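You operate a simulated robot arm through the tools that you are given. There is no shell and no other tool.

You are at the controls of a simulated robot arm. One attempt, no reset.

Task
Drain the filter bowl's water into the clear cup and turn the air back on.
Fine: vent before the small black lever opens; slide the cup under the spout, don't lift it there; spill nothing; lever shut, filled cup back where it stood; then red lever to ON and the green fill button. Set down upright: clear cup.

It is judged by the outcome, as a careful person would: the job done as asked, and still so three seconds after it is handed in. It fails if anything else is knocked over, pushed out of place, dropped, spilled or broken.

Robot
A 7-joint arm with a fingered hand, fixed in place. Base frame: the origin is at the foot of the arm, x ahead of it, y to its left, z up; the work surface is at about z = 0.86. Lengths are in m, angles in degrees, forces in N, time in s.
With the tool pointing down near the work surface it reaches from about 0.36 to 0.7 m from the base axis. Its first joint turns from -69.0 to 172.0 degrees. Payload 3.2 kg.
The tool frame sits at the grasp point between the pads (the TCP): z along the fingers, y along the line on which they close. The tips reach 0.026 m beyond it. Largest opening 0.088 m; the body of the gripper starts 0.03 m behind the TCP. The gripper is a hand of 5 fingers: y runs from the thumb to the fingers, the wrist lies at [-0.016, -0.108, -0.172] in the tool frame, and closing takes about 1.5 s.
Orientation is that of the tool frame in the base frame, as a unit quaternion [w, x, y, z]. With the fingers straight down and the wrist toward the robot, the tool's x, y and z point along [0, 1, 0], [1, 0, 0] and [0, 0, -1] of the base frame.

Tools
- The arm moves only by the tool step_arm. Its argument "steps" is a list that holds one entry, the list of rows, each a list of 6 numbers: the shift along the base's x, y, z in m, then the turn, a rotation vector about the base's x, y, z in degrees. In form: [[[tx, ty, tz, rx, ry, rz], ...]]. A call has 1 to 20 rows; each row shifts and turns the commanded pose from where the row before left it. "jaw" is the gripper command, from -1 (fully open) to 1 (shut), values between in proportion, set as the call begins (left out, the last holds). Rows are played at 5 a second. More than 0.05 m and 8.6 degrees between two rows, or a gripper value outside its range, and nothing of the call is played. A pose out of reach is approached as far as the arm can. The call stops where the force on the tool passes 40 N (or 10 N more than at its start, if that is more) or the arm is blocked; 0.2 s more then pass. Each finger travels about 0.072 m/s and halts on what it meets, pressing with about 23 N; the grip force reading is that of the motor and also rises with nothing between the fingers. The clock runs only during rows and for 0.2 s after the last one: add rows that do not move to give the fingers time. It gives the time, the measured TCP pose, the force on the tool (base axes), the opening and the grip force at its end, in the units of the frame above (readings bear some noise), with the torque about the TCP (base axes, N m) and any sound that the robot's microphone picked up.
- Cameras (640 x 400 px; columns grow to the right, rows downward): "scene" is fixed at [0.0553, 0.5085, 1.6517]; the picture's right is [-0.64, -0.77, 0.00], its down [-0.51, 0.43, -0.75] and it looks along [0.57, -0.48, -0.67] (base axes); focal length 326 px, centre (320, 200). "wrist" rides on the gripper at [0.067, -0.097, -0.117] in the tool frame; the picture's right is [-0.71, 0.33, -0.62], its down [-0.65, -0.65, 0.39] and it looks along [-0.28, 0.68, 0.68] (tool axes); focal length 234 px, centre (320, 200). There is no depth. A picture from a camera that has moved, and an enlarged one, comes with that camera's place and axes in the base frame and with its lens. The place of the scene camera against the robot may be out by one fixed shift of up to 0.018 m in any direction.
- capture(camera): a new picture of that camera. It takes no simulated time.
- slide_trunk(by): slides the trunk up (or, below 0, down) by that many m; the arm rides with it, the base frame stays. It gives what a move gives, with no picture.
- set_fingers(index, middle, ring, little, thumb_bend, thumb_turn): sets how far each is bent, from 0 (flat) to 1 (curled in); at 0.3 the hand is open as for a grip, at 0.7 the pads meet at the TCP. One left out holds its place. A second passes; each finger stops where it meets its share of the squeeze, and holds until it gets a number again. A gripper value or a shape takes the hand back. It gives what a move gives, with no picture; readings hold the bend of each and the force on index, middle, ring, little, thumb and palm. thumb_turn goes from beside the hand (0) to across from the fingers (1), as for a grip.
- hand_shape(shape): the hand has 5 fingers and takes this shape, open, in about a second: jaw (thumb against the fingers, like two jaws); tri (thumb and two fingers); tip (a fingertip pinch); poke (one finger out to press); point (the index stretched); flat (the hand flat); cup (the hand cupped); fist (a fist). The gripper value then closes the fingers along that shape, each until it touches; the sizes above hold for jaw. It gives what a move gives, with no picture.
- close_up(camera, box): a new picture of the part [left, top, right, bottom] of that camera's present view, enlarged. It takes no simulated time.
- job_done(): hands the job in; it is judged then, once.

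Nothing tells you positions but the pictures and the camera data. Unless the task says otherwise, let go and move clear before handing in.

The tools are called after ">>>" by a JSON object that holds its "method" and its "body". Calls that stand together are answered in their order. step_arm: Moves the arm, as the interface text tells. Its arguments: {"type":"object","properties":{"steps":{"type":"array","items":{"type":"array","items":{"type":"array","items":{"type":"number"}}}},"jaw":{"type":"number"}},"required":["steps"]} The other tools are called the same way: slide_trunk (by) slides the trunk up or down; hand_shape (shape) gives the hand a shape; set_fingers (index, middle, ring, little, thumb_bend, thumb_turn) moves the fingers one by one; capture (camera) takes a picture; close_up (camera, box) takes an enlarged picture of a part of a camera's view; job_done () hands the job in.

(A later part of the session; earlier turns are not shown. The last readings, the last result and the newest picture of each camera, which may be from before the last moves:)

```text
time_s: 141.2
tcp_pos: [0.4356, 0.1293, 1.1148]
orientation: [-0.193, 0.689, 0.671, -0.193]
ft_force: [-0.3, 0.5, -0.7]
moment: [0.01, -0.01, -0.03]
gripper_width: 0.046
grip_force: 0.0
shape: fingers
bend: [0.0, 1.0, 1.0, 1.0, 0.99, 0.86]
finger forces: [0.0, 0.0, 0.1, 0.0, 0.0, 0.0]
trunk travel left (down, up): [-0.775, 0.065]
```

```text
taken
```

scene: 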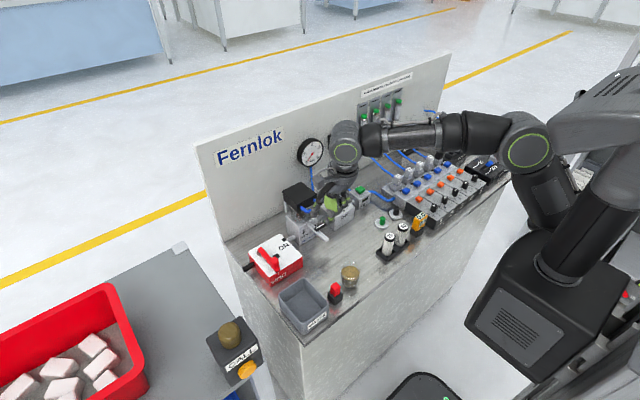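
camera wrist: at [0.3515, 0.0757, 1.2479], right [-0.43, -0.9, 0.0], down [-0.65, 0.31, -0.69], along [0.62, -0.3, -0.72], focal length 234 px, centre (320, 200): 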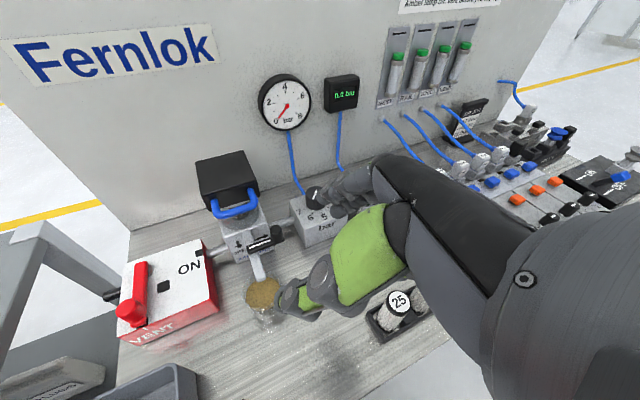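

The index points down again. I'll move left over the red box toward the far-left side of the lever, staying high and slow.

>>> {"method": "step_arm", "body": {"steps": [[[0.004, 0.011, 0, 0, 0, 0], [0.004, 0.012, 0, 0, 0, 0], [0.005, 0.012, 0, 0, 0, 0], [0.005, 0.012, 0, 0, 0, 0], [0.005, 0.012, -0.005, 0, 0, 0], [0.005, 0.012, -0.005, 0, 0, 0], [0.005, 0.012, -0.005, 0, 0, 0], [0.005, 0.012, -0.005, 0, 0, 0], [0.005, 0.012, -0.008, 0, 0, 0], [0.005, 0.012, -0.008, 0, 0, 0], [0.005, 0.012, -0.008, 0, 0, 0], [0.005, 0.006, -0.008, 0, 0, 0], [0, 0, 0, 0, 0, 0], [0, 0, 0, 0, 0, 0]]]}}

>>> {"method": "capture", "body": {"camera": "wrist"}}

>>> {"method": "close_up", "body": {"camera": "scene", "box": [220, 150, 380, 290]}}

```text
time_s: 144.2
tcp_pos: [0.4683, 0.2072, 1.0982]
orientation: [-0.191, 0.687, 0.674, -0.192]
ft_force: [0.8, 1.0, 1.0]
moment: [-0.03, -0.03, -0.02]
gripper_width: 0.0459
grip_force: 0.1
shape: fingers
bend: [0.0, 1.0, 1.0, 1.0, 0.99, 0.86]
finger forces: [0.0, 0.1, 0.0, 0.0, 0.0, 0.1]
out of reach, approached as far as the arm can: row 7, 8, 9, 10, 11, 12
trunk travel left (down, up): [-0.775, 0.065]
```

```text
taken
camera wrist: at [0.4466, 0.2749, 1.2487], right [0.6, -0.72, 0.36], down [-0.77, -0.64, 0.01], along [0.22, -0.29, -0.93], focal length 234 px, centre (320, 200)
```

wrist: 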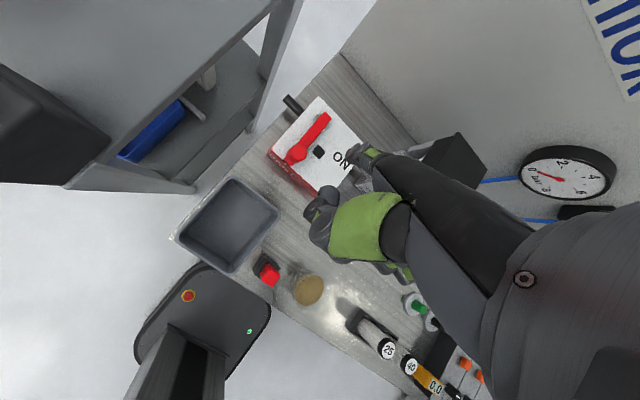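

```text
2.86 times, centred on (300, 220) of scene
camera zoom: at [0.0553, 0.5085, 1.6517], right [-0.64, -0.77, 0.0], down [-0.51, 0.43, -0.75], along [0.57, -0.48, -0.67], focal length 932 px, centre (377, 143)
```

zoom: 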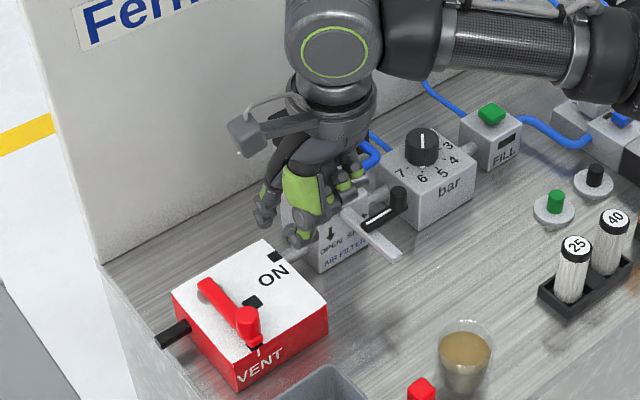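

With this heading the arm runs out of reach to the left. Turning the hand to yaw +40 puts the fingertip further left for the same wrist position, so I'll do that here in free air.

>>> {"method": "step_arm", "body": {"steps": [[[0, 0, 0, 0, 0, 5], [0.002, 0, 0, 0, 0, 5], [0.004, 0, 0, 0, 0, 5], [0.004, 0, 0, 0, 0, 5], [0.005, 0, 0, 0, 0, 5], [0.005, 0, 0, 0, 0, 5], [0.005, 0.002, 0, 0, 0, 5], [0.005, 0.003, 0, 0, 0, 5], [0.005, 0.003, -0.005, 0, 0, 0], [0.005, 0.003, -0.005, 0, 0, 0], [0.005, 0.002, -0.01, 0, 0, 0], [0.005, 0, -0.01, 0, 0, 0], [0, 0, 0, 0, 0, 0], [0, 0, 0, 0, 0, 0]]]}}

>>> {"method": "capture", "body": {"camera": "wrist"}}

>>> {"method": "close_up", "body": {"camera": "scene", "box": [220, 150, 380, 290]}}

```text
time_s: 147.2
tcp_pos: [0.4979, 0.1771, 1.0575]
orientation: [-0.115, 0.419, 0.867, -0.246]
ft_force: [-0.2, 0.0, 0.0]
moment: [-0.02, 0.01, 0.01]
gripper_width: 0.0459
grip_force: 0.0
shape: fingers
bend: [0.0, 1.0, 1.0, 1.0, 0.99, 0.86]
finger forces: [0.0, 0.0, 0.0, 0.1, 0.0, 0.0]
out of reach, approached as far as the arm can: row 3, 4, 5, 6, 7, 8, 9, 10, 12
trunk travel left (down, up): [-0.775, 0.065]
```

```text
taken
camera wrist: at [0.4374, 0.2174, 1.209], right [0.92, -0.17, 0.36], down [-0.19, -0.98, 0.02], along [0.35, -0.08, -0.93], focal length 234 px, centre (320, 200)
```

wrist: 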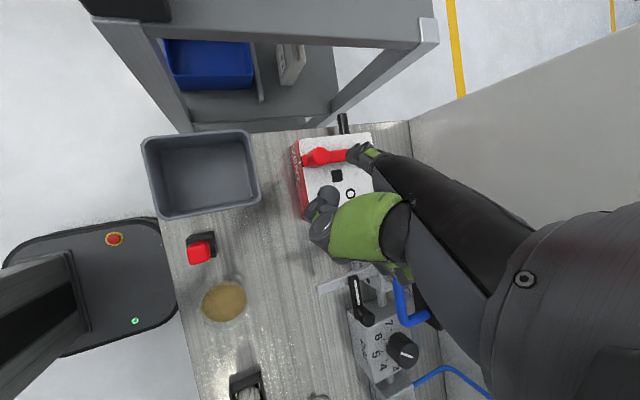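

```text
2.86 times, centred on (300, 220) of scene
camera zoom: at [0.0553, 0.5085, 1.6517], right [-0.64, -0.77, 0.0], down [-0.51, 0.43, -0.75], along [0.57, -0.48, -0.67], focal length 932 px, centre (377, 143)
```

zoom: 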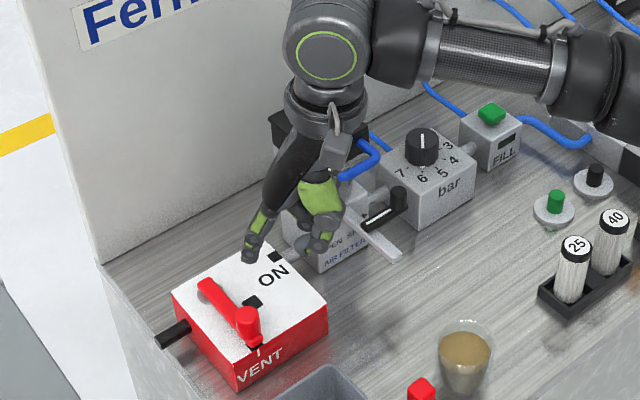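

The steep hand pose is what limits reach on this side. I'll reduce the pitch to about 15 degrees and the yaw to about 20, which brings the wrist closer in, then see how far left the fingertip gets.

>>> {"method": "step_arm", "body": {"steps": [[[-0.004, 0, 0.003, 3.1, -3.9, 0], [-0.004, 0, 0.003, 3.1, -3.9, 0], [-0.004, 0, 0.003, 3.0, -4.0, 0], [-0.004, 0.002, 0, 0, 0, -4.5], [-0.004, 0.004, 0, 0, 0, -4.5], [-0.004, 0.006, 0, 0, 0, -4.5], [-0.003, 0.008, 0, 0, 0, -4.5], [0, 0.008, 0, 0, 0, 0], [0, 0.008, 0, 0, 0, 0], [0, 0.008, 0, 0, 0, 0], [0, 0, 0, 0, 0, 0], [0, 0, 0, 0, 0, 0], [0, 0, 0, 0, 0, 0]]]}}

>>> {"method": "capture", "body": {"camera": "wrist"}}

>>> {"method": "close_up", "body": {"camera": "scene", "box": [220, 150, 380, 290]}}

```text
time_s: 150.0
tcp_pos: [0.4769, 0.2164, 1.0738]
orientation: [-0.086, 0.572, 0.808, -0.113]
ft_force: [0.0, 0.9, -0.2]
moment: [-0.02, 0.0, 0.03]
gripper_width: 0.0458
grip_force: 0.0
shape: fingers
bend: [0.0, 1.0, 1.0, 1.0, 0.99, 0.86]
finger forces: [0.0, 0.0, 0.0, 0.0, 0.0, 0.0]
trunk travel left (down, up): [-0.775, 0.065]
```

```text
taken
camera wrist: at [0.3965, 0.2577, 1.2156], right [0.7, -0.51, 0.5], down [-0.48, -0.85, -0.19], along [0.52, -0.1, -0.85], focal length 234 px, centre (320, 200)
```

wrist: 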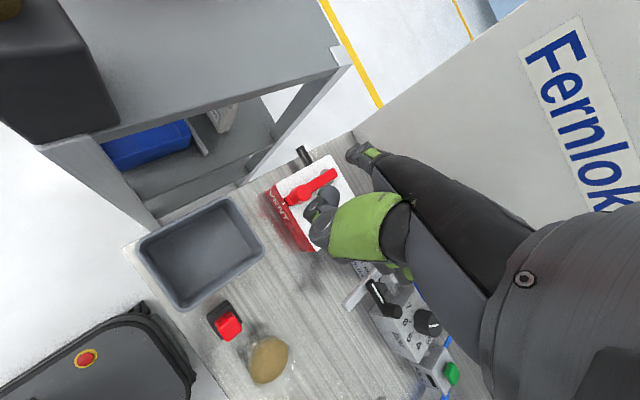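

```text
2.86 times, centred on (300, 220) of scene
camera zoom: at [0.0553, 0.5085, 1.6517], right [-0.64, -0.77, 0.0], down [-0.51, 0.43, -0.75], along [0.57, -0.48, -0.67], focal length 932 px, centre (377, 143)
```

zoom: 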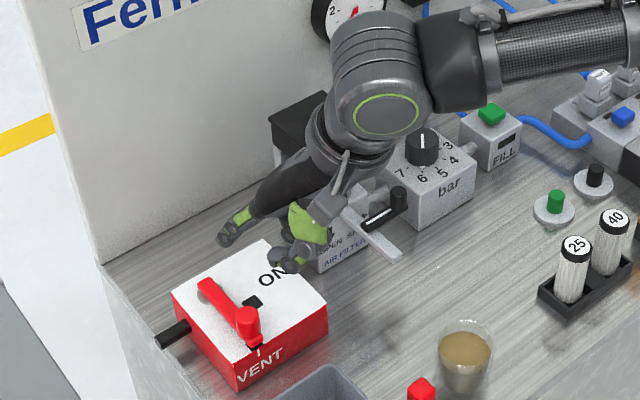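

Now it follows without limits, and the fingertip is at about (0.551, 0.253). I'll shift left to clear the lever and descend to knob height, pausing above to check.

>>> {"method": "step_arm", "body": {"steps": [[[0, 0.007, 0, 0, 0, 0], [0, 0.007, -0.005, 0, 0, 0], [-0.001, 0.007, -0.01, 0, 0, 0], [-0.001, 0.006, -0.012, 0, 0, 0], [-0.001, 0, -0.012, 0, 0, 0], [0, 0, -0.012, 0, 0, 0], [0, 0, -0.012, 0, 0, 0], [0, 0, -0.012, 0, 0, 0], [0, 0, 0, 0, 0, 0], [0, 0, 0, 0, 0, 0]]]}}

>>> {"method": "capture", "body": {"camera": "wrist"}}

>>> {"method": "close_up", "body": {"camera": "scene", "box": [220, 190, 330, 290]}}

```text
time_s: 152.2
tcp_pos: [0.4717, 0.2431, 0.9948]
orientation: [-0.083, 0.571, 0.808, -0.119]
ft_force: [-0.1, -0.4, -0.3]
moment: [0.0, -0.02, -0.02]
gripper_width: 0.0458
grip_force: 0.0
shape: fingers
bend: [0.0, 1.0, 1.0, 1.0, 0.99, 0.86]
finger forces: [0.0, 0.0, 0.0, 0.0, 0.1, 0.0]
trunk travel left (down, up): [-0.775, 0.065]
```

```text
taken
camera wrist: at [0.3927, 0.2872, 1.1341], right [0.7, -0.5, 0.5], down [-0.48, -0.86, -0.18], along [0.52, -0.11, -0.84], focal length 234 px, centre (320, 200)
```

wrist: 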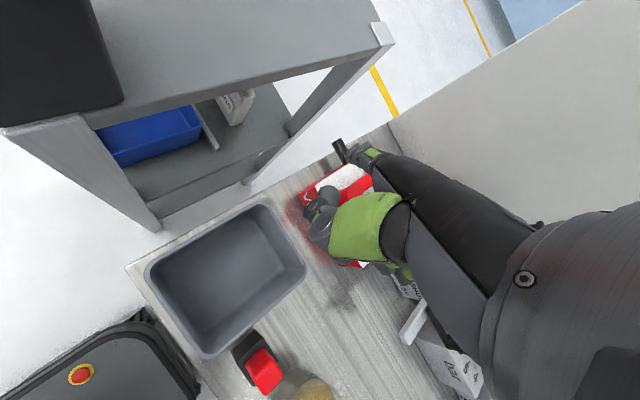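

```text
4.00 times, centred on (275, 240) of scene
camera zoom: at [0.0553, 0.5085, 1.6517], right [-0.64, -0.77, 0.0], down [-0.51, 0.43, -0.75], along [0.57, -0.48, -0.67], focal length 1304 px, centre (500, 40)
```

zoom: 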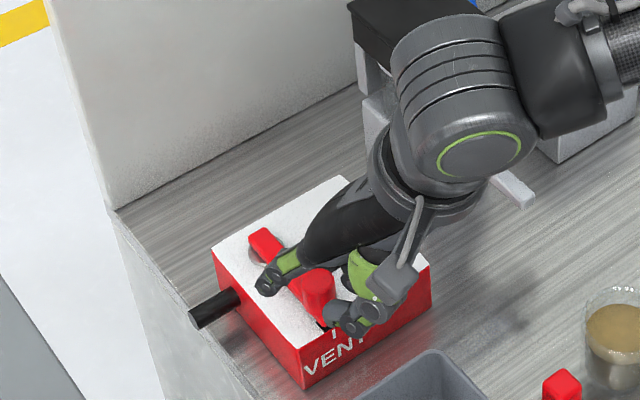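

The fingertip hangs left of the knob as planned. I'll descend to knob height and then start pushing the lever toward ON, unwinding the yaw as it goes.

>>> {"method": "step_arm", "body": {"steps": [[[0, 0, -0.012, 0, 0, 0], [0, 0, -0.012, 0, 0, 0], [0, 0, -0.01, 0, 0, 0], [0, 0, -0.008, 0, 0, 0], [0, 0, 0, 0, 0, 0], [0, 0, 0, 0, 0, 0]]]}}

>>> {"method": "close_up", "body": {"camera": "wrist", "box": [270, 100, 420, 280]}}

>>> {"method": "close_up", "body": {"camera": "scene", "box": [230, 210, 320, 290]}}

```text
time_s: 153.6
tcp_pos: [0.4671, 0.2467, 0.9508]
orientation: [-0.079, 0.566, 0.812, -0.123]
ft_force: [1.3, -1.0, -0.6]
moment: [0.0, -0.01, 0.02]
gripper_width: 0.0461
grip_force: 0.1
shape: fingers
bend: [0.0, 1.0, 1.0, 1.0, 0.99, 0.86]
finger forces: [0.1, 0.1, 0.0, 0.0, 0.1, 0.1]
trunk travel left (down, up): [-0.775, 0.065]
```

```text
2.22 times, centred on (345, 190) of wrist
camera zoom: at [0.386, 0.2913, 1.0893], right [0.71, -0.48, 0.51], down [-0.47, -0.87, -0.18], along [0.53, -0.11, -0.84], focal length 520 px, centre (264, 222)
```

zoom: 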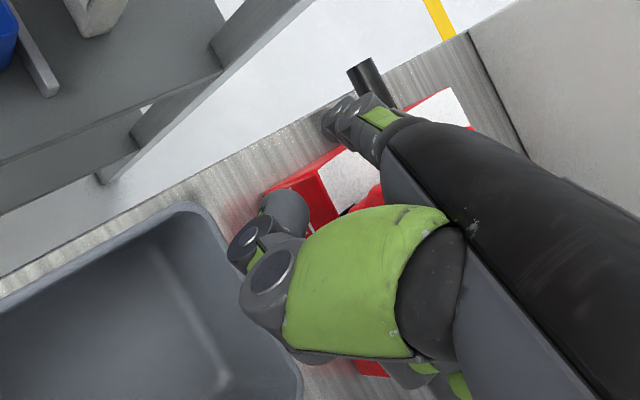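

```text
5.00 times, centred on (275, 250) of scene
camera zoom: at [0.0553, 0.5085, 1.6517], right [-0.64, -0.77, 0.0], down [-0.51, 0.43, -0.75], along [0.57, -0.48, -0.67], focal length 1630 px, centre (545, -50)
```

zoom: 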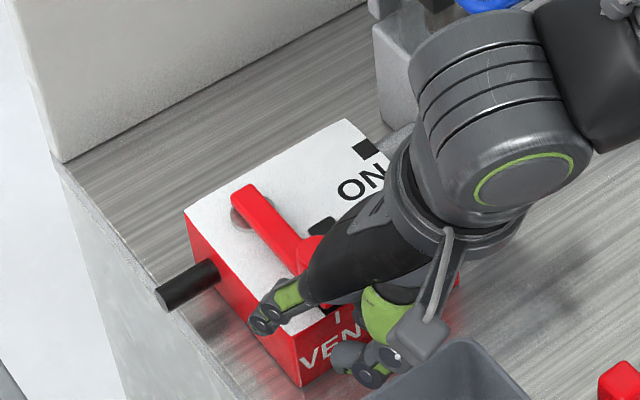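

No contact yet, and the fingertip is left of the knob at knob height. I'll let it settle and begin the push to the right.

>>> {"method": "step_arm", "body": {"steps": [[[0, 0, 0, 0, 0, 0], [0, 0, 0, 0, 0, 0], [0.001, -0.005, 0, 0, 0, 0], [0.001, -0.005, 0, 0, 0, 0], [0.001, -0.005, 0, 0, 0, 0], [0, 0, 0, 0, 0, 0], [0, 0, 0, 0, 0, 0]]]}}

>>> {"method": "close_up", "body": {"camera": "scene", "box": [230, 210, 320, 290]}}

```text
time_s: 155.2
tcp_pos: [0.4692, 0.2327, 0.9508]
orientation: [-0.079, 0.566, 0.812, -0.121]
ft_force: [0.5, 0.4, 0.1]
moment: [-0.02, -0.01, -0.04]
gripper_width: 0.046
grip_force: 0.1
shape: fingers
bend: [0.0, 1.0, 1.0, 1.0, 0.99, 0.86]
finger forces: [0.0, 0.0, 0.0, 0.1, 0.0, 0.1]
trunk travel left (down, up): [-0.775, 0.065]
```

```text
5.00 times, centred on (275, 250) of scene
camera zoom: at [0.0553, 0.5085, 1.6517], right [-0.64, -0.77, 0.0], down [-0.51, 0.43, -0.75], along [0.57, -0.48, -0.67], focal length 1630 px, centre (545, -50)
```

zoom: 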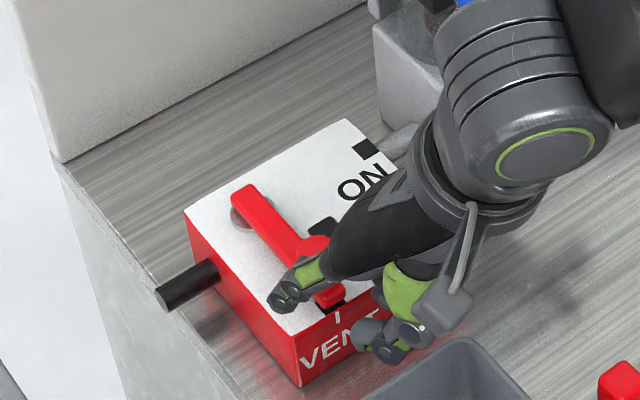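

The fingertip is about to meet the knob. I'll push on along the arc in small steps.

>>> {"method": "step_arm", "body": {"steps": [[[-0.001, -0.0055, 0, 0, 0, -1], [-0.001, -0.0055, 0, 0, 0, -1.5], [-0.001, -0.0055, 0, 0, 0, -1.5], [-0.001, -0.0055, 0, 0, 0, -1.5], [0.001, -0.0047, 0, 0, 0, -1.5], [0.001, -0.0047, 0, 0, 0, -1.5], [0, 0, 0, 0, 0, 0], [0, 0, 0, 0, 0, 0]]]}}

>>> {"method": "close_up", "body": {"camera": "scene", "box": [230, 200, 320, 290]}}

>>> {"method": "capture", "body": {"camera": "wrist"}}

```text
time_s: 157.0
tcp_pos: [0.4757, 0.1918, 0.9466]
orientation: [-0.104, 0.635, 0.757, -0.114]
ft_force: [0.2, 0.1, 0.1]
moment: [-0.01, 0.03, 0.03]
gripper_width: 0.0457
grip_force: 0.3
shape: fingers
bend: [0.0, 1.0, 1.0, 1.0, 0.99, 0.86]
finger forces: [0.4, 0.0, 0.0, 0.0, 0.0, 0.0]
trunk travel left (down, up): [-0.775, 0.065]
```

```text
4.44 times, centred on (275, 245) of scene
camera zoom: at [0.0553, 0.5085, 1.6517], right [-0.64, -0.77, 0.0], down [-0.51, 0.43, -0.75], along [0.57, -0.48, -0.67], focal length 1449 px, centre (520, 0)
```

zoom: 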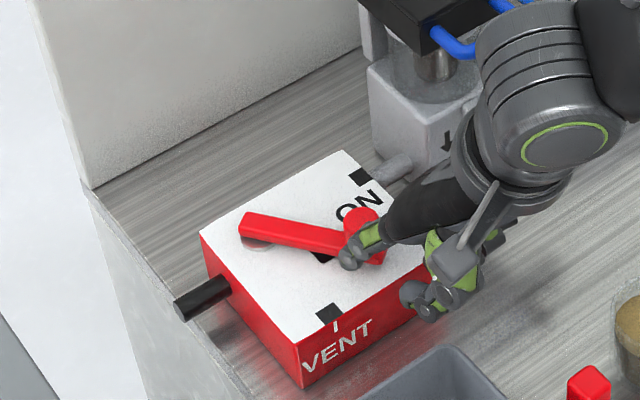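

```text
taken
camera wrist: at [0.4076, 0.2467, 1.0903], right [0.62, -0.62, 0.49], down [-0.62, -0.76, -0.18], along [0.48, -0.19, -0.86], focal length 234 px, centre (320, 200)
```

wrist: 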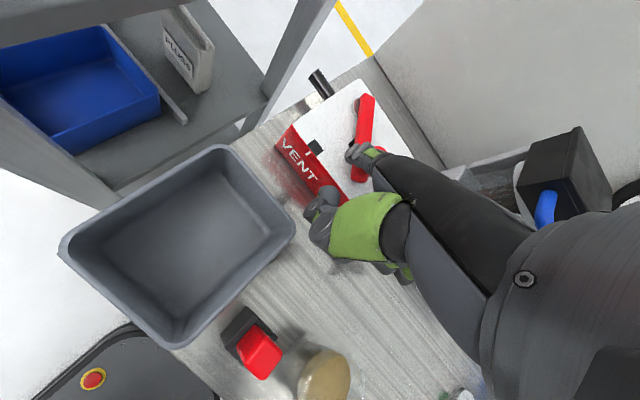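

The lever is about halfway to ON and moving easily. I'll continue the arc toward ON, bringing the yaw back to zero.

>>> {"method": "step_arm", "body": {"steps": [[[0.002, -0.004, 0.002, 0, 0, -2.5], [0.002, -0.004, 0.002, 0, 0, -2.5], [0.002, -0.004, 0, 0, 0, -2.5], [0.005, -0.003, 0, 0, 0, -1.5], [0.005, -0.003, 0, 0, 0, -1], [0.005, -0.003, 0, 0, 0, 0], [0, 0, 0, 0, 0, 0], [0, 0, 0, 0, 0, 0]]]}}

>>> {"method": "close_up", "body": {"camera": "scene", "box": [240, 170, 350, 280]}}

>>> {"method": "close_up", "body": {"camera": "wrist", "box": [290, 60, 440, 220]}}

```text
time_s: 158.8
tcp_pos: [0.5002, 0.1738, 0.9672]
orientation: [-0.112, 0.698, 0.701, -0.093]
ft_force: [-0.5, 1.0, 4.1]
moment: [0.04, -0.26, 0.04]
gripper_width: 0.0467
grip_force: 1.6
shape: fingers
bend: [0.0, 1.0, 1.0, 1.0, 0.99, 0.86]
finger forces: [3.2, 0.1, 0.1, 0.1, 0.0, 0.0]
trunk travel left (down, up): [-0.775, 0.065]
```

```text
3.64 times, centred on (295, 225) of scene
camera zoom: at [0.0553, 0.5085, 1.6517], right [-0.64, -0.77, 0.0], down [-0.51, 0.43, -0.75], along [0.57, -0.48, -0.67], focal length 1186 px, centre (411, 109)
```

zoom: 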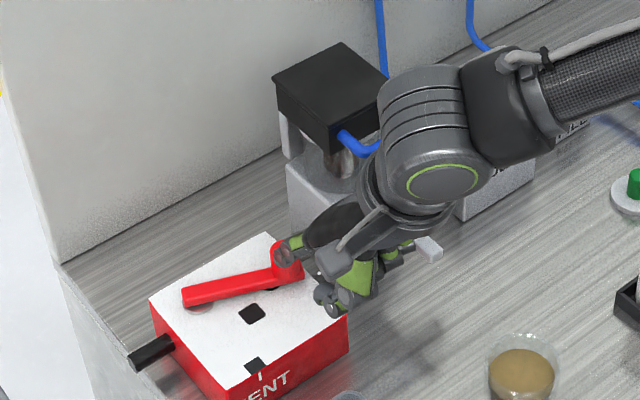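

```text
2.50 times, centred on (365, 140) of wrist
camera zoom: at [0.4398, 0.2361, 1.1084], right [0.5, -0.72, 0.48], down [-0.74, -0.64, -0.2], along [0.46, -0.26, -0.85], focal length 585 px, centre (208, 350)
```

zoom: 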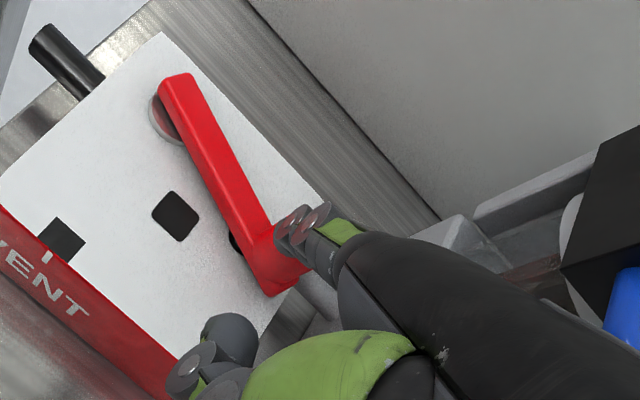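

The lever is about 15 degrees short of ON, and the finger is riding a bit high on the knob. I'll pause to let the arm settle and read it again.

>>> {"method": "step_arm", "body": {"steps": [[[0, 0, 0, 0, 0, 0], [0, 0, 0, 0, 0, 0], [0, 0, 0, 0, 0, 0]]]}}

```text
time_s: 159.6
tcp_pos: [0.5003, 0.1699, 0.9634]
orientation: [-0.11, 0.699, 0.7, -0.096]
ft_force: [-1.1, 1.1, 5.6]
moment: [0.11, -0.57, 0.07]
gripper_width: 0.0489
grip_force: 2.7
shape: fingers
bend: [0.0, 1.0, 1.0, 1.0, 0.99, 0.86]
finger forces: [5.7, 0.0, 0.0, 0.0, 0.0, 0.0]
trunk travel left (down, up): [-0.775, 0.065]
```

The index feels about 5.6 N, mostly upward, so it may be sitting on something. I'll zoom in to see exactly what it touches.

>>> {"method": "close_up", "body": {"camera": "wrist", "box": [310, 110, 370, 180]}}

>>> {"method": "close_up", "body": {"camera": "scene", "box": [265, 200, 325, 260]}}

```text
5.71 times, centred on (340, 145) of wrist
camera zoom: at [0.4398, 0.2351, 1.1053], right [0.5, -0.72, 0.49], down [-0.74, -0.64, -0.2], along [0.46, -0.26, -0.85], focal length 1338 px, centre (206, 514)
```

zoom: 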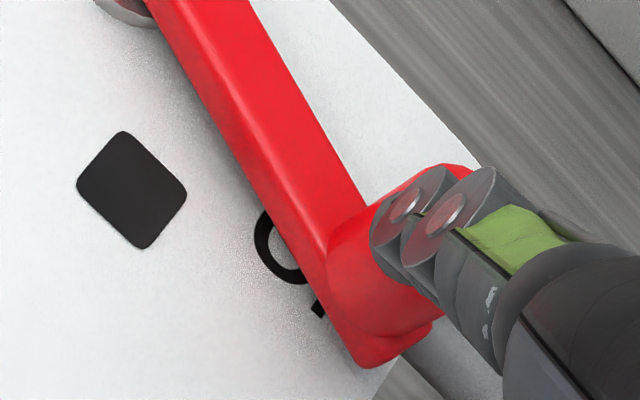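

```text
6.67 times, centred on (295, 230) of scene
camera zoom: at [0.0553, 0.5085, 1.6517], right [-0.64, -0.77, 0.0], down [-0.51, 0.43, -0.75], along [0.57, -0.48, -0.67], focal length 2174 px, centre (487, 0)
```

zoom: 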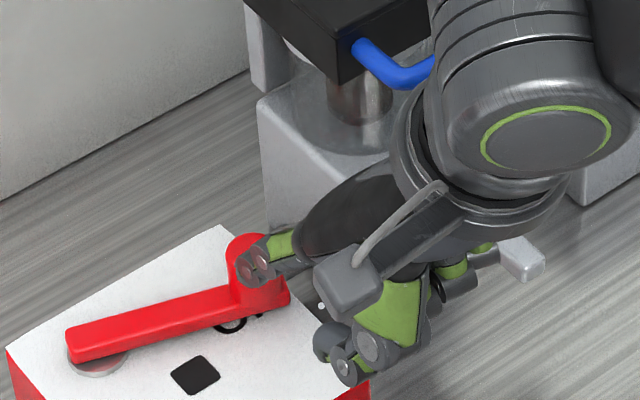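

The fingertip has climbed onto the knob's top edge. I'll lift slightly, back off toward me, lower beside the knob again, and push from lower down.

>>> {"method": "step_arm", "body": {"steps": [[[-0.002, 0, 0.014, 0, 0, 0], [-0.008, 0.001, 0.006, 0, 0, 0], [-0.01, 0.001, 0, 0, 0, 0], [-0.01, 0.001, 0, 0, 0, 0], [0, 0, -0.008, 0, 0, 0], [0, 0, -0.008, 0, 0, 0], [0, 0, -0.005, 0, 0, 0], [0, 0, 0, 0, 0, 0], [0, 0, 0, 0, 0, 0], [0, 0, 0, 0, 0, 0]]]}}

>>> {"method": "close_up", "body": {"camera": "wrist", "box": [290, 80, 420, 210]}}

>>> {"method": "close_up", "body": {"camera": "scene", "box": [260, 190, 340, 270]}}

```text
time_s: 160.6
tcp_pos: [0.4483, 0.1689, 0.9304]
orientation: [-0.16, 0.695, 0.686, -0.141]
ft_force: [-1.7, -0.8, 15.0]
moment: [0.2, -1.37, 0.02]
gripper_width: 0.0571
grip_force: 7.2
shape: fingers
bend: [0.0, 1.0, 1.0, 1.0, 0.99, 0.86]
finger forces: [15.0, 0.0, 0.0, 0.1, 0.0, 0.0]
trunk travel left (down, up): [-0.775, 0.065]
stopped in row 5: the arm was blocked; the commanded pose is now the measured one
```

```text
3.08 times, centred on (355, 145) of wrist
camera zoom: at [0.4095, 0.234, 1.0787], right [0.55, -0.73, 0.41], down [-0.77, -0.63, -0.1], along [0.33, -0.26, -0.91], focal length 720 px, centre (212, 369)
```

zoom: 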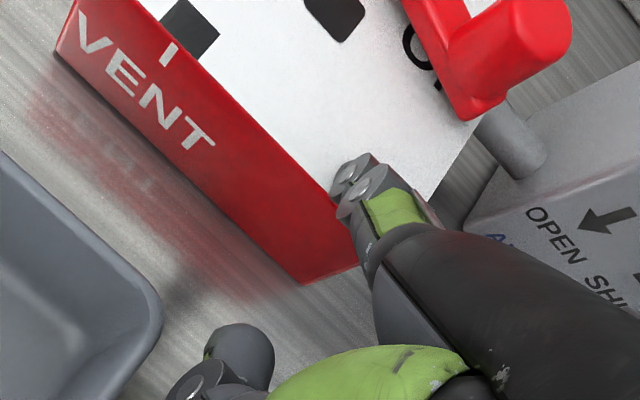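

```text
5.00 times, centred on (300, 230) of scene
camera zoom: at [0.0553, 0.5085, 1.6517], right [-0.64, -0.77, 0.0], down [-0.51, 0.43, -0.75], along [0.57, -0.48, -0.67], focal length 1630 px, centre (420, 50)
```

zoom: 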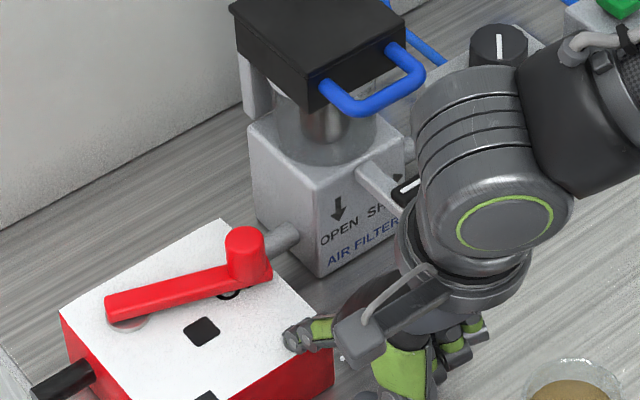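

Backing off too fast made the arm dip, and the fingertip is resting on the box's front edge. I'll raise it gently in very small steps.

>>> {"method": "step_arm", "body": {"steps": [[[0, 0, 0.004, 0, 0, 0], [0, 0, 0.004, 0, 0, 0], [0, 0, 0.004, 0, 0, 0], [0, 0, 0.004, 0, 0, 0], [0, 0, 0.004, 0, 0, 0], [0, 0, 0, 0, 0, 0], [0, 0, 0, 0, 0, 0], [0, 0, 0, 0, 0, 0]]]}}

>>> {"method": "close_up", "body": {"camera": "scene", "box": [250, 180, 350, 280]}}

```text
time_s: 162.4
tcp_pos: [0.4546, 0.1602, 0.9462]
orientation: [-0.181, 0.704, 0.671, -0.143]
ft_force: [-1.2, -1.2, -1.0]
moment: [-0.02, -0.04, 0.03]
gripper_width: 0.0459
grip_force: 0.2
shape: fingers
bend: [0.0, 1.0, 1.0, 1.0, 0.99, 0.86]
finger forces: [0.1, 0.0, 0.1, 0.1, 0.0, 0.0]
trunk travel left (down, up): [-0.775, 0.065]
```

```text
4.00 times, centred on (300, 230) of scene
camera zoom: at [0.0553, 0.5085, 1.6517], right [-0.64, -0.77, 0.0], down [-0.51, 0.43, -0.75], along [0.57, -0.48, -0.67], focal length 1304 px, centre (400, 80)
```

zoom: 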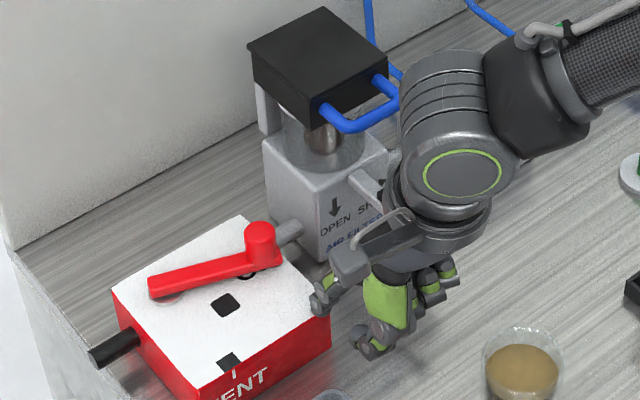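

It is free again. I'll rise slowly, correct the drifted orientation, and come back above a spot just on the near side of the lever, next to the knob.

>>> {"method": "step_arm", "body": {"steps": [[[0, 0, 0.007, 0, 0, 0], [0, 0, 0.008, 0, 0, 0], [0, 0, 0.008, 0, 0, 0], [0, 0, 0.008, 0, 0, 0], [0.003, 0.002, 0.005, -0.7, -2.9, 0.75], [0.004, 0.003, 0, -0.7, -2.9, 0.75], [0.004, 0.003, 0, -0.7, -2.9, 0.75], [0.005, 0.003, 0, -0.6, -2.8, 0.75], [0.005, 0.003, 0, 0, 0, 0], [0.005, 0.003, 0, 0, 0, 0], [0.005, 0.004, 0, 0, 0, 0], [0.004, 0, 0, 0, 0, 0], [0, 0, 0, 0, 0, 0], [0, 0, 0, 0, 0, 0], [0, 0, 0, 0, 0, 0]]]}}

>>> {"method": "close_up", "body": {"camera": "wrist", "box": [270, 60, 420, 210]}}

>>> {"method": "close_up", "body": {"camera": "scene", "box": [250, 180, 350, 280]}}

```text
time_s: 163.8
tcp_pos: [0.4491, 0.1624, 0.9469]
orientation: [-0.181, 0.7, 0.674, -0.149]
ft_force: [0.0, -0.3, 0.4]
moment: [0.01, -0.01, 0.04]
gripper_width: 0.0461
grip_force: 0.1
shape: fingers
bend: [0.0, 1.0, 1.0, 1.0, 0.99, 0.86]
finger forces: [0.0, 0.0, 0.1, 0.0, 0.0, 0.0]
trunk travel left (down, up): [-0.775, 0.065]
stopped in row 7: the arm was blocked; the commanded pose is now the measured one
```

```text
2.67 times, centred on (345, 135) of wrist
camera zoom: at [0.4172, 0.2259, 1.0976], right [0.55, -0.75, 0.38], down [-0.79, -0.61, -0.07], along [0.28, -0.26, -0.92], focal length 624 px, centre (253, 373)
```

zoom: 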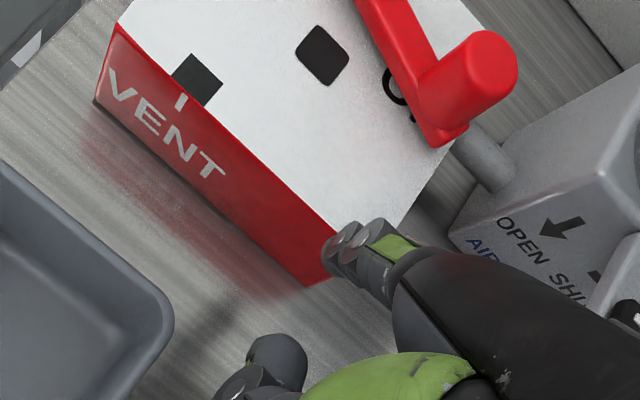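

```text
4.00 times, centred on (300, 230) of scene
camera zoom: at [0.0553, 0.5085, 1.6517], right [-0.64, -0.77, 0.0], down [-0.51, 0.43, -0.75], along [0.57, -0.48, -0.67], focal length 1304 px, centre (400, 80)
```

zoom: 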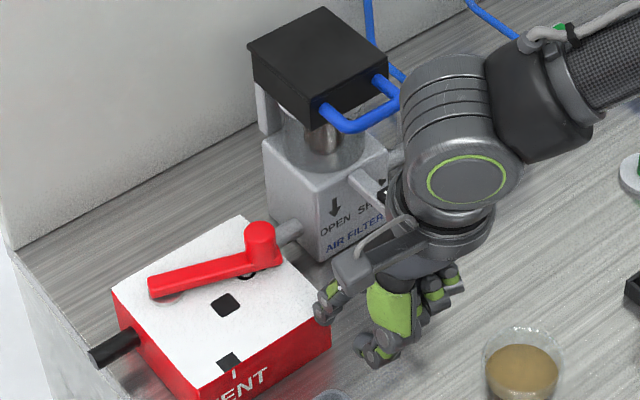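

The arm is pushing against a joint limit when rising here, as it did before. Last time drifting right while rising freed it, so I'll do the same in small steps; there is open space to the right of the box.

>>> {"method": "step_arm", "body": {"steps": [[[0, -0.006, 0.006, 0, 0, 0], [0, -0.006, 0.006, 0, 0, 0], [0, -0.006, 0.006, 0, 0, 0], [0, 0, 0, 0, 0, 0], [0, 0, 0, 0, 0, 0]]]}}

```text
time_s: 165.0
tcp_pos: [0.4468, 0.1463, 0.9646]
orientation: [-0.178, 0.698, 0.678, -0.151]
ft_force: [0.4, -0.1, 0.2]
moment: [-0.01, -0.01, -0.05]
gripper_width: 0.0461
grip_force: 0.1
shape: fingers
bend: [0.0, 1.0, 1.0, 1.0, 0.99, 0.86]
finger forces: [0.1, 0.1, 0.0, 0.0, 0.1, 0.0]
trunk travel left (down, up): [-0.775, 0.065]
```

That works. I'll keep rising in small steps.

>>> {"method": "step_arm", "body": {"steps": [[[0, -0.004, 0.008, 0, 0, 0], [0, -0.004, 0.01, 0, 0, 0], [0, -0.002, 0.01, 0, 0, 0], [0, 0, 0.01, 0, 0, 0], [0, 0, 0.01, 0, 0, 0], [0, 0, 0.01, 0, 0, 0], [0, 0, 0.01, 0, 0, 0], [0, 0, 0, 0, 0, 0], [0, 0, 0, 0, 0, 0]]]}}

>>> {"method": "capture", "body": {"camera": "scene"}}

```text
time_s: 167.0
tcp_pos: [0.4457, 0.1357, 1.032]
orientation: [-0.178, 0.699, 0.677, -0.15]
ft_force: [0.2, -0.6, 0.5]
moment: [0.04, 0.0, 0.04]
gripper_width: 0.0463
grip_force: 0.1
shape: fingers
bend: [0.0, 1.0, 1.0, 1.0, 0.99, 0.86]
finger forces: [0.0, 0.1, 0.0, 0.0, 0.1, 0.0]
trunk travel left (down, up): [-0.775, 0.065]
```

```text
taken
```

scene: 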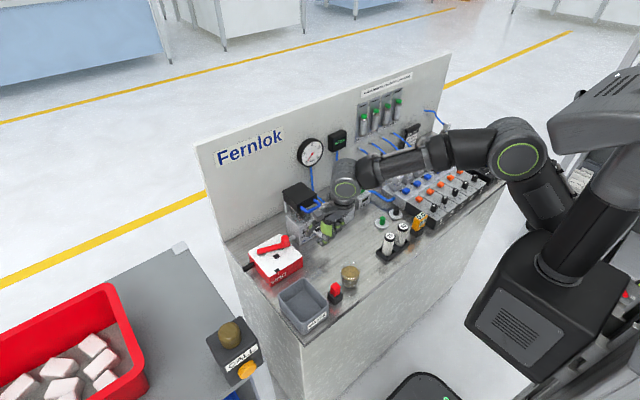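

I'm well clear now. I'll set pitch 15 and yaw 0, then come back slowly above the near side of the lever beside the knob.

>>> {"method": "step_arm", "body": {"steps": [[[0, 0, 0, -0.5, -2.95, 0.5], [0, 0, 0, -0.5, -2.95, 0.5], [0, 0, 0, -0.5, -2.95, 0.5], [0, 0, 0, -0.5, -2.95, 0.6], [0.005, 0.0056, -0.003, 0, 0, 0], [0.005, 0.0056, -0.003, 0, 0, 0], [0.005, 0.0056, -0.004, 0, 0, 0], [0.005, 0.0056, -0.004, 0, 0, 0], [0.005, 0.0056, -0.004, 0, 0, 0], [0.005, 0.0056, -0.004, 0, 0, 0], [0.005, 0.0056, -0.004, 0, 0, 0], [0.005, 0.0056, -0.004, 0, 0, 0], [0, 0, 0, 0, 0, 0], [0, 0, 0, 0, 0, 0], [0, 0, 0, 0, 0, 0]]]}}

>>> {"method": "close_up", "body": {"camera": "wrist", "box": [270, 40, 420, 200]}}

>>> {"method": "close_up", "body": {"camera": "scene", "box": [250, 180, 350, 280]}}

```text
time_s: 170.4
tcp_pos: [0.5089, 0.1643, 1.0252]
orientation: [-0.122, 0.719, 0.682, -0.065]
ft_force: [-0.1, -0.7, -0.4]
moment: [0.03, 0.0, 0.02]
gripper_width: 0.0461
grip_force: 0.0
shape: fingers
bend: [0.0, 1.0, 1.0, 1.0, 0.99, 0.86]
finger forces: [0.0, 0.1, 0.0, 0.0, 0.0, 0.0]
trunk travel left (down, up): [-0.775, 0.065]
stopped in row 15: the arm was blocked; the commanded pose is now the measured one
```

```text
2.50 times, centred on (345, 120) of wrist
camera zoom: at [0.4481, 0.225, 1.1689], right [0.44, -0.77, 0.46], down [-0.77, -0.59, -0.25], along [0.46, -0.25, -0.85], focal length 585 px, centre (258, 400)
```

zoom: 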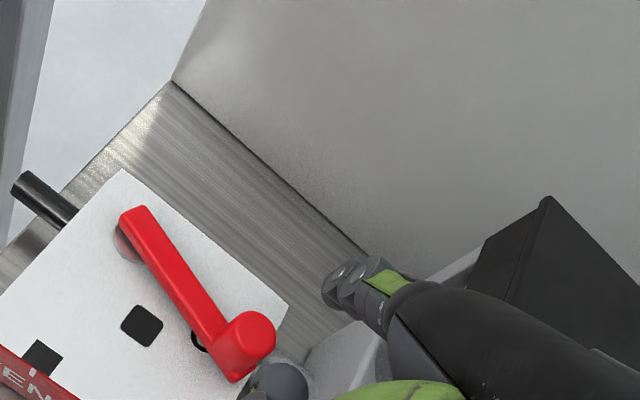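

```text
4.00 times, centred on (300, 230) of scene
camera zoom: at [0.0553, 0.5085, 1.6517], right [-0.64, -0.77, 0.0], down [-0.51, 0.43, -0.75], along [0.57, -0.48, -0.67], focal length 1304 px, centre (400, 80)
```

zoom: 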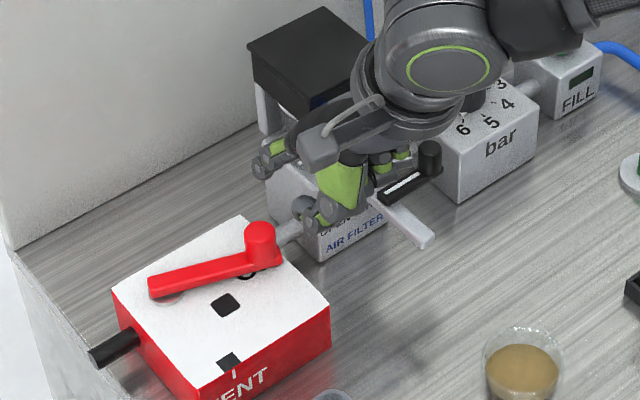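

The arm lags in this corner again, ending a couple of centimetres off. I'll correct position and heading with small steps and pauses between them.

>>> {"method": "step_arm", "body": {"steps": [[[-0.003, 0.003, 0, -0.7, 0, 0.6], [0, 0, 0, 0, 0, 0], [-0.003, 0.003, 0, -0.7, 0, 0.6], [0, 0, 0, 0, 0, 0], [-0.003, 0.003, 0, -0.7, 0, 0.6], [0, 0, 0, 0, 0, 0], [-0.003, 0.003, 0, -0.7, 0, 0.6], [0, 0, 0, 0, 0, 0], [-0.003, 0.003, 0, -0.7, 0, 0.6], [0, 0, 0, 0, 0, 0], [-0.003, 0.002, 0, -0.7, 0, 0.6], [0, 0, 0, 0, 0, 0], [0, 0, 0, 0, 0, 0], [0, 0, 0, 0, 0, 0]]]}}

```text
time_s: 173.6
tcp_pos: [0.5096, 0.1637, 1.0464]
orientation: [-0.124, 0.718, 0.681, -0.068]
ft_force: [0.3, 0.1, 0.3]
moment: [-0.01, 0.0, 0.01]
gripper_width: 0.0462
grip_force: 0.0
shape: fingers
bend: [0.0, 1.0, 1.0, 1.0, 0.99, 0.86]
finger forces: [0.1, 0.0, 0.0, 0.0, 0.0, 0.0]
trunk travel left (down, up): [-0.775, 0.065]
stopped in row 14: the arm was blocked; the commanded pose is now the measured one
```

The arm seems limited when the hand is this high relative to the shoulder on the left side. Raising the trunk 6 cm puts the same spot lower relative to the arm, so I'll try that.

>>> {"method": "slide_trunk", "body": {"by": 0.06}}

>>> {"method": "step_arm", "body": {"steps": [[[0, 0, -0.008, 0, 0, 0], [0, 0, -0.008, 0, 0, 0], [0, 0, -0.008, 0, 0, 0], [0, 0, -0.008, 0, 0, 0], [0, 0, -0.008, 0, 0, 0], [0, 0, 0, 0, 0, 0], [0, 0, 0, 0, 0, 0]]]}}

```text
time_s: 174.6
tcp_pos: [0.5098, 0.1644, 1.1062]
orientation: [-0.123, 0.718, 0.681, -0.068]
ft_force: [0.9, 0.5, 0.8]
moment: [-0.03, -0.01, -0.01]
gripper_width: 0.0462
grip_force: 0.1
shape: fingers
bend: [0.0, 1.0, 1.0, 1.0, 0.99, 0.86]
finger forces: [0.0, 0.1, 0.0, 0.0, 0.1, 0.0]
trunk travel left (down, up): [-0.835, 0.005]
```

```text
time_s: 176.4
tcp_pos: [0.5256, 0.1493, 1.085]
orientation: [-0.147, 0.731, 0.665, -0.044]
ft_force: [-0.4, 0.1, -0.6]
moment: [0.0, -0.01, -0.01]
gripper_width: 0.0462
grip_force: 0.1
shape: fingers
bend: [0.0, 1.0, 1.0, 1.0, 0.99, 0.86]
finger forces: [0.0, 0.0, 0.1, 0.0, 0.0, 0.0]
trunk travel left (down, up): [-0.835, 0.005]
stopped in row 7: the arm was blocked; the commanded pose is now the measured one
```

Forcing it that way doesn't help; what did work smoothly was a positive yaw. I'll retreat to a comfortable spot, turn to yaw +15 with no pitch (the straight index then reaches forward and down, with the hand well behind the handle), and lower the trunk back.

>>> {"method": "step_arm", "body": {"steps": [[[-0.005, -0.005, 0, 0, 0, 0], [-0.008, -0.006, 0, 0, 0, 0], [-0.008, -0.006, 0, -1.05, -2.77, 3.37], [-0.01, -0.006, 0, -1.05, -2.77, 3.37], [-0.01, -0.006, 0, -1.05, -2.77, 3.37], [-0.01, -0.006, 0, -1.05, -2.77, 3.37], [-0.01, -0.006, 0, -1.05, -2.77, 3.37], [-0.01, -0.006, 0, -1.05, -2.77, 3.35], [-0.01, 0, 0, 0, 0, 0], [0, 0, 0, 0, 0, 0], [0, 0, 0, 0, 0, 0]]]}}

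>>> {"method": "slide_trunk", "body": {"by": -0.06}}

>>> {"method": "capture", "body": {"camera": "scene"}}

```text
time_s: 178.8
tcp_pos: [0.4427, 0.1046, 1.0829]
orientation: [0.003, 0.608, 0.794, -0.002]
ft_force: [-0.6, 2.0, 0.6]
moment: [0.03, 0.01, 0.02]
gripper_width: 0.0464
grip_force: 0.0
shape: fingers
bend: [0.0, 1.0, 1.0, 1.0, 0.99, 0.86]
finger forces: [0.0, 0.1, 0.0, 0.1, 0.1, 0.0]
trunk travel left (down, up): [-0.835, 0.005]
```

```text
time_s: 179.8
tcp_pos: [0.4432, 0.1043, 1.0236]
orientation: [0.003, 0.609, 0.793, -0.001]
ft_force: [-0.1, 0.0, 0.2]
moment: [-0.03, -0.05, 0.01]
gripper_width: 0.0459
grip_force: 0.0
shape: fingers
bend: [0.0, 1.0, 1.0, 1.0, 0.99, 0.86]
finger forces: [0.0, 0.0, 0.0, 0.0, 0.0, 0.1]
trunk travel left (down, up): [-0.775, 0.065]
```

```text
taken
```

scene: 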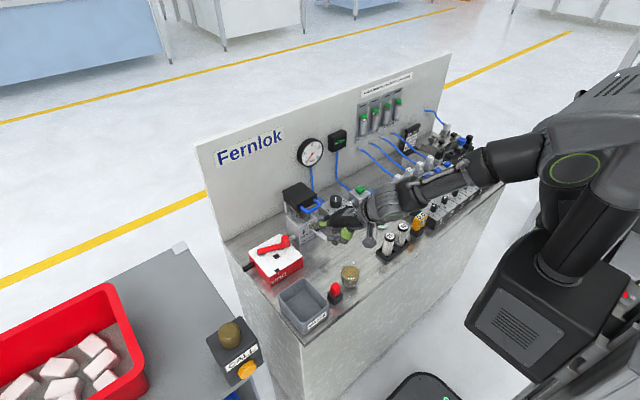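

The hand is settled at yaw 15 with the index reaching forward. I'll move slowly toward the near side of the lever and check the fingertip against the knob.

>>> {"method": "step_arm", "body": {"steps": [[[0.004, 0.0055, 0, 0, 0, 0], [0.004, 0.0055, 0, 0, 0, 0], [0.004, 0.0055, 0, 0, 0, 0], [0.004, 0.0055, 0, 0, 0, 0], [0.004, 0.0055, -0.004, 0, 0, 0], [0.004, 0.0055, -0.004, 0, 0, 0], [0.004, 0.0055, -0.006, 0, 0, 0], [0.004, 0.0055, -0.006, 0, 0, 0], [0.004, 0.0055, -0.006, 0, 0, 0], [0.004, 0.0055, -0.006, 0, 0, 0], [0, 0, -0.006, 0, 0, 0], [0, 0, 0, 0, 0, 0], [0, 0, 0, 0, 0, 0]]]}}

>>> {"method": "close_up", "body": {"camera": "wrist", "box": [250, 60, 420, 230]}}

>>> {"method": "close_up", "body": {"camera": "scene", "box": [250, 190, 340, 270]}}

```text
time_s: 182.8
tcp_pos: [0.4972, 0.1577, 1.0163]
orientation: [-0.01, 0.62, 0.784, 0.034]
ft_force: [0.5, 0.2, -0.3]
moment: [-0.02, -0.02, -0.01]
gripper_width: 0.0459
grip_force: 0.0
shape: fingers
bend: [0.0, 1.0, 1.0, 1.0, 0.99, 0.86]
finger forces: [0.0, 0.0, 0.0, 0.0, 0.0, 0.1]
trunk travel left (down, up): [-0.775, 0.065]
stopped in row 13: the arm was blocked; the commanded pose is now the measured one
```

```text
2.35 times, centred on (335, 145) of wrist
camera zoom: at [0.3829, 0.1923, 1.1342], right [0.47, -0.65, 0.59], down [-0.48, -0.75, -0.45], along [0.74, -0.07, -0.67], focal length 551 px, centre (285, 329)
```

zoom: 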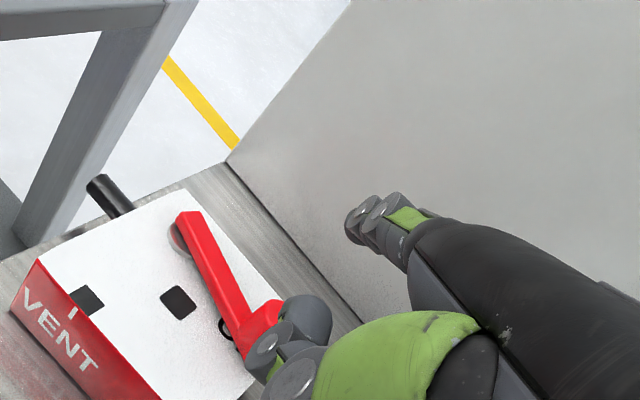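

```text
5.00 times, centred on (295, 230) of scene
camera zoom: at [0.0553, 0.5085, 1.6517], right [-0.64, -0.77, 0.0], down [-0.51, 0.43, -0.75], along [0.57, -0.48, -0.67], focal length 1630 px, centre (445, 50)
```

zoom: 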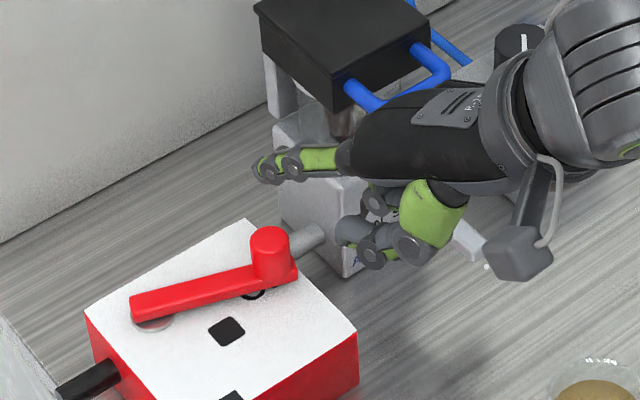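

It lagged again and stayed high, with no force on the hand, so something further back in the arm may be the limit. I'll look at the whole arm.

>>> {"method": "capture", "body": {"camera": "scene"}}

>>> {"method": "capture", "body": {"camera": "wrist"}}

>>> {"method": "step_arm", "body": {"steps": [[[0, 0, 0, 0, 0, 0], [0, 0, 0, 0, 0, 0], [0, 0, 0, 0, 0, 0]]]}}

```text
taken
```

scene: 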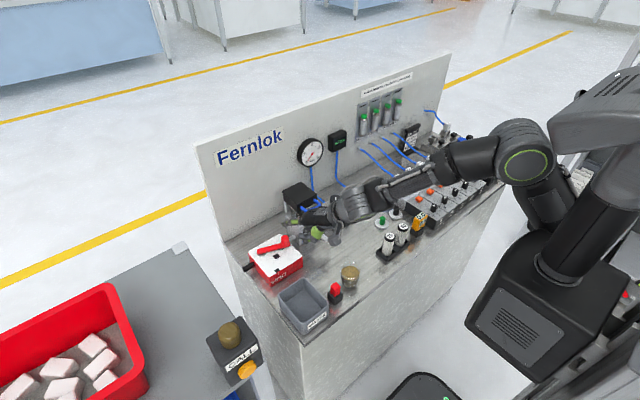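

```text
taken
camera wrist: at [0.3829, 0.1923, 1.1342], right [0.47, -0.65, 0.59], down [-0.48, -0.75, -0.45], along [0.74, -0.07, -0.67], focal length 234 px, centre (320, 200)
```

wrist: 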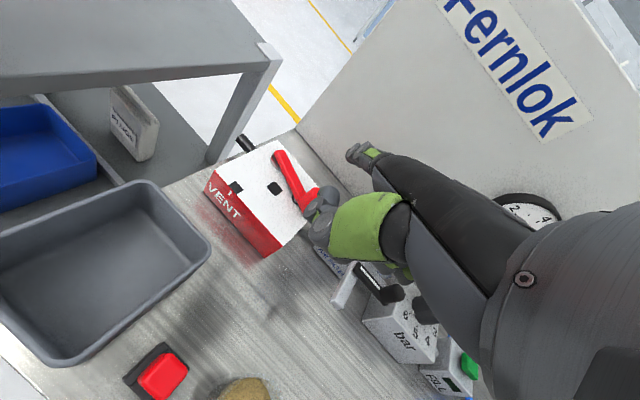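

```text
time_s: 183.6
tcp_pos: [0.4975, 0.1573, 1.0159]
orientation: [-0.01, 0.621, 0.783, 0.033]
ft_force: [0.4, 0.7, -0.6]
moment: [0.01, -0.02, 0.04]
gripper_width: 0.0459
grip_force: 0.1
shape: fingers
bend: [0.0, 1.0, 1.0, 1.0, 0.99, 0.86]
finger forces: [0.0, 0.0, 0.1, 0.0, 0.0, 0.0]
trunk travel left (down, up): [-0.775, 0.065]
```

The elbow is folded close to the robot's body in this pose, which is probably what blocks it. A larger yaw keeps the wrist further right and forward, so I'll back off a little, turn to yaw +25, and come in from there.

>>> {"method": "step_arm", "body": {"steps": [[[-0.005, -0.008, 0, 0, 0, 0], [-0.005, -0.008, 0, 0, 0, 0], [-0.006, -0.008, 0.002, -0.95, 0.27, 2.95], [-0.006, -0.008, 0.002, -0.95, 0.27, 2.95], [-0.006, -0.008, 0.002, -0.95, 0.27, 2.95], [-0.006, -0.006, 0.002, -0.95, 0.27, 2.95], [0, 0, 0, 0, 0, 0], [0, 0, 0, 0, 0, 0]]]}}

>>> {"method": "step_arm", "body": {"steps": [[[0.004, 0.003, -0.005, 0, 0, 0], [0.004, 0.003, -0.005, 0, 0, 0], [0.004, 0.003, -0.005, 0, 0, 0], [0.004, 0.003, -0.005, 0, 0, 0], [0.004, 0.003, -0.005, 0, 0, 0], [0, 0, 0, 0, 0, 0], [0, 0, 0, 0, 0, 0]]]}}

```text
time_s: 185.4
tcp_pos: [0.4609, 0.1113, 1.0214]
orientation: [0.001, 0.535, 0.845, -0.002]
ft_force: [-0.3, 0.5, 0.0]
moment: [-0.03, 0.0, -0.02]
gripper_width: 0.0462
grip_force: 0.1
shape: fingers
bend: [0.0, 1.0, 1.0, 1.0, 0.99, 0.86]
finger forces: [0.0, 0.0, 0.1, 0.0, 0.1, 0.1]
trunk travel left (down, up): [-0.775, 0.065]
```

```text
time_s: 187.0
tcp_pos: [0.4808, 0.1253, 0.9965]
orientation: [0.0, 0.535, 0.845, -0.002]
ft_force: [0.3, -0.3, -0.5]
moment: [0.0, -0.03, -0.02]
gripper_width: 0.0461
grip_force: 0.1
shape: fingers
bend: [0.0, 1.0, 1.0, 1.0, 0.99, 0.86]
finger forces: [0.0, 0.0, 0.0, 0.1, 0.1, 0.0]
trunk travel left (down, up): [-0.775, 0.065]
```

Tracking is exact with this heading. I'll look at where the fingertip is relative to the knob before continuing.

>>> {"method": "close_up", "body": {"camera": "wrist", "box": [230, 60, 430, 240]}}

>>> {"method": "close_up", "body": {"camera": "scene", "box": [260, 170, 350, 260]}}

```text
2.22 times, centred on (330, 150) of wrist
camera zoom: at [0.3639, 0.1455, 1.1139], right [0.6, -0.49, 0.63], down [-0.31, -0.87, -0.38], along [0.73, 0.03, -0.68], focal length 520 px, centre (298, 311)
```

zoom: 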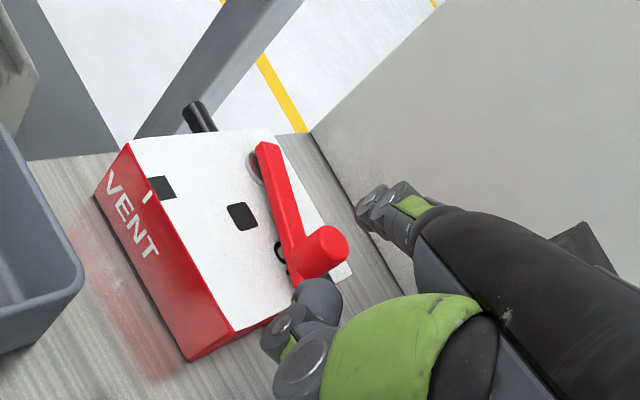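

```text
4.44 times, centred on (305, 215) of scene
camera zoom: at [0.0553, 0.5085, 1.6517], right [-0.64, -0.77, 0.0], down [-0.51, 0.43, -0.75], along [0.57, -0.48, -0.67], focal length 1449 px, centre (387, 133)
```

zoom: 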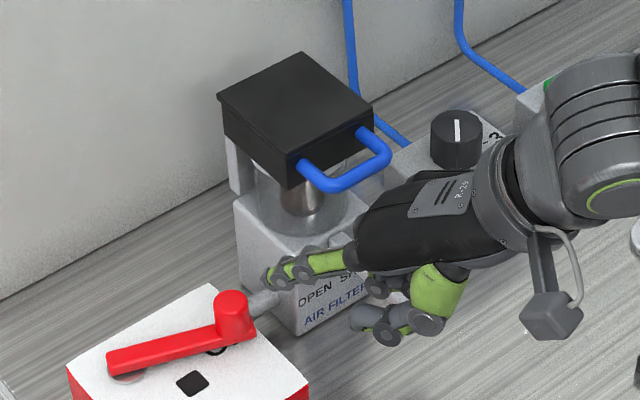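

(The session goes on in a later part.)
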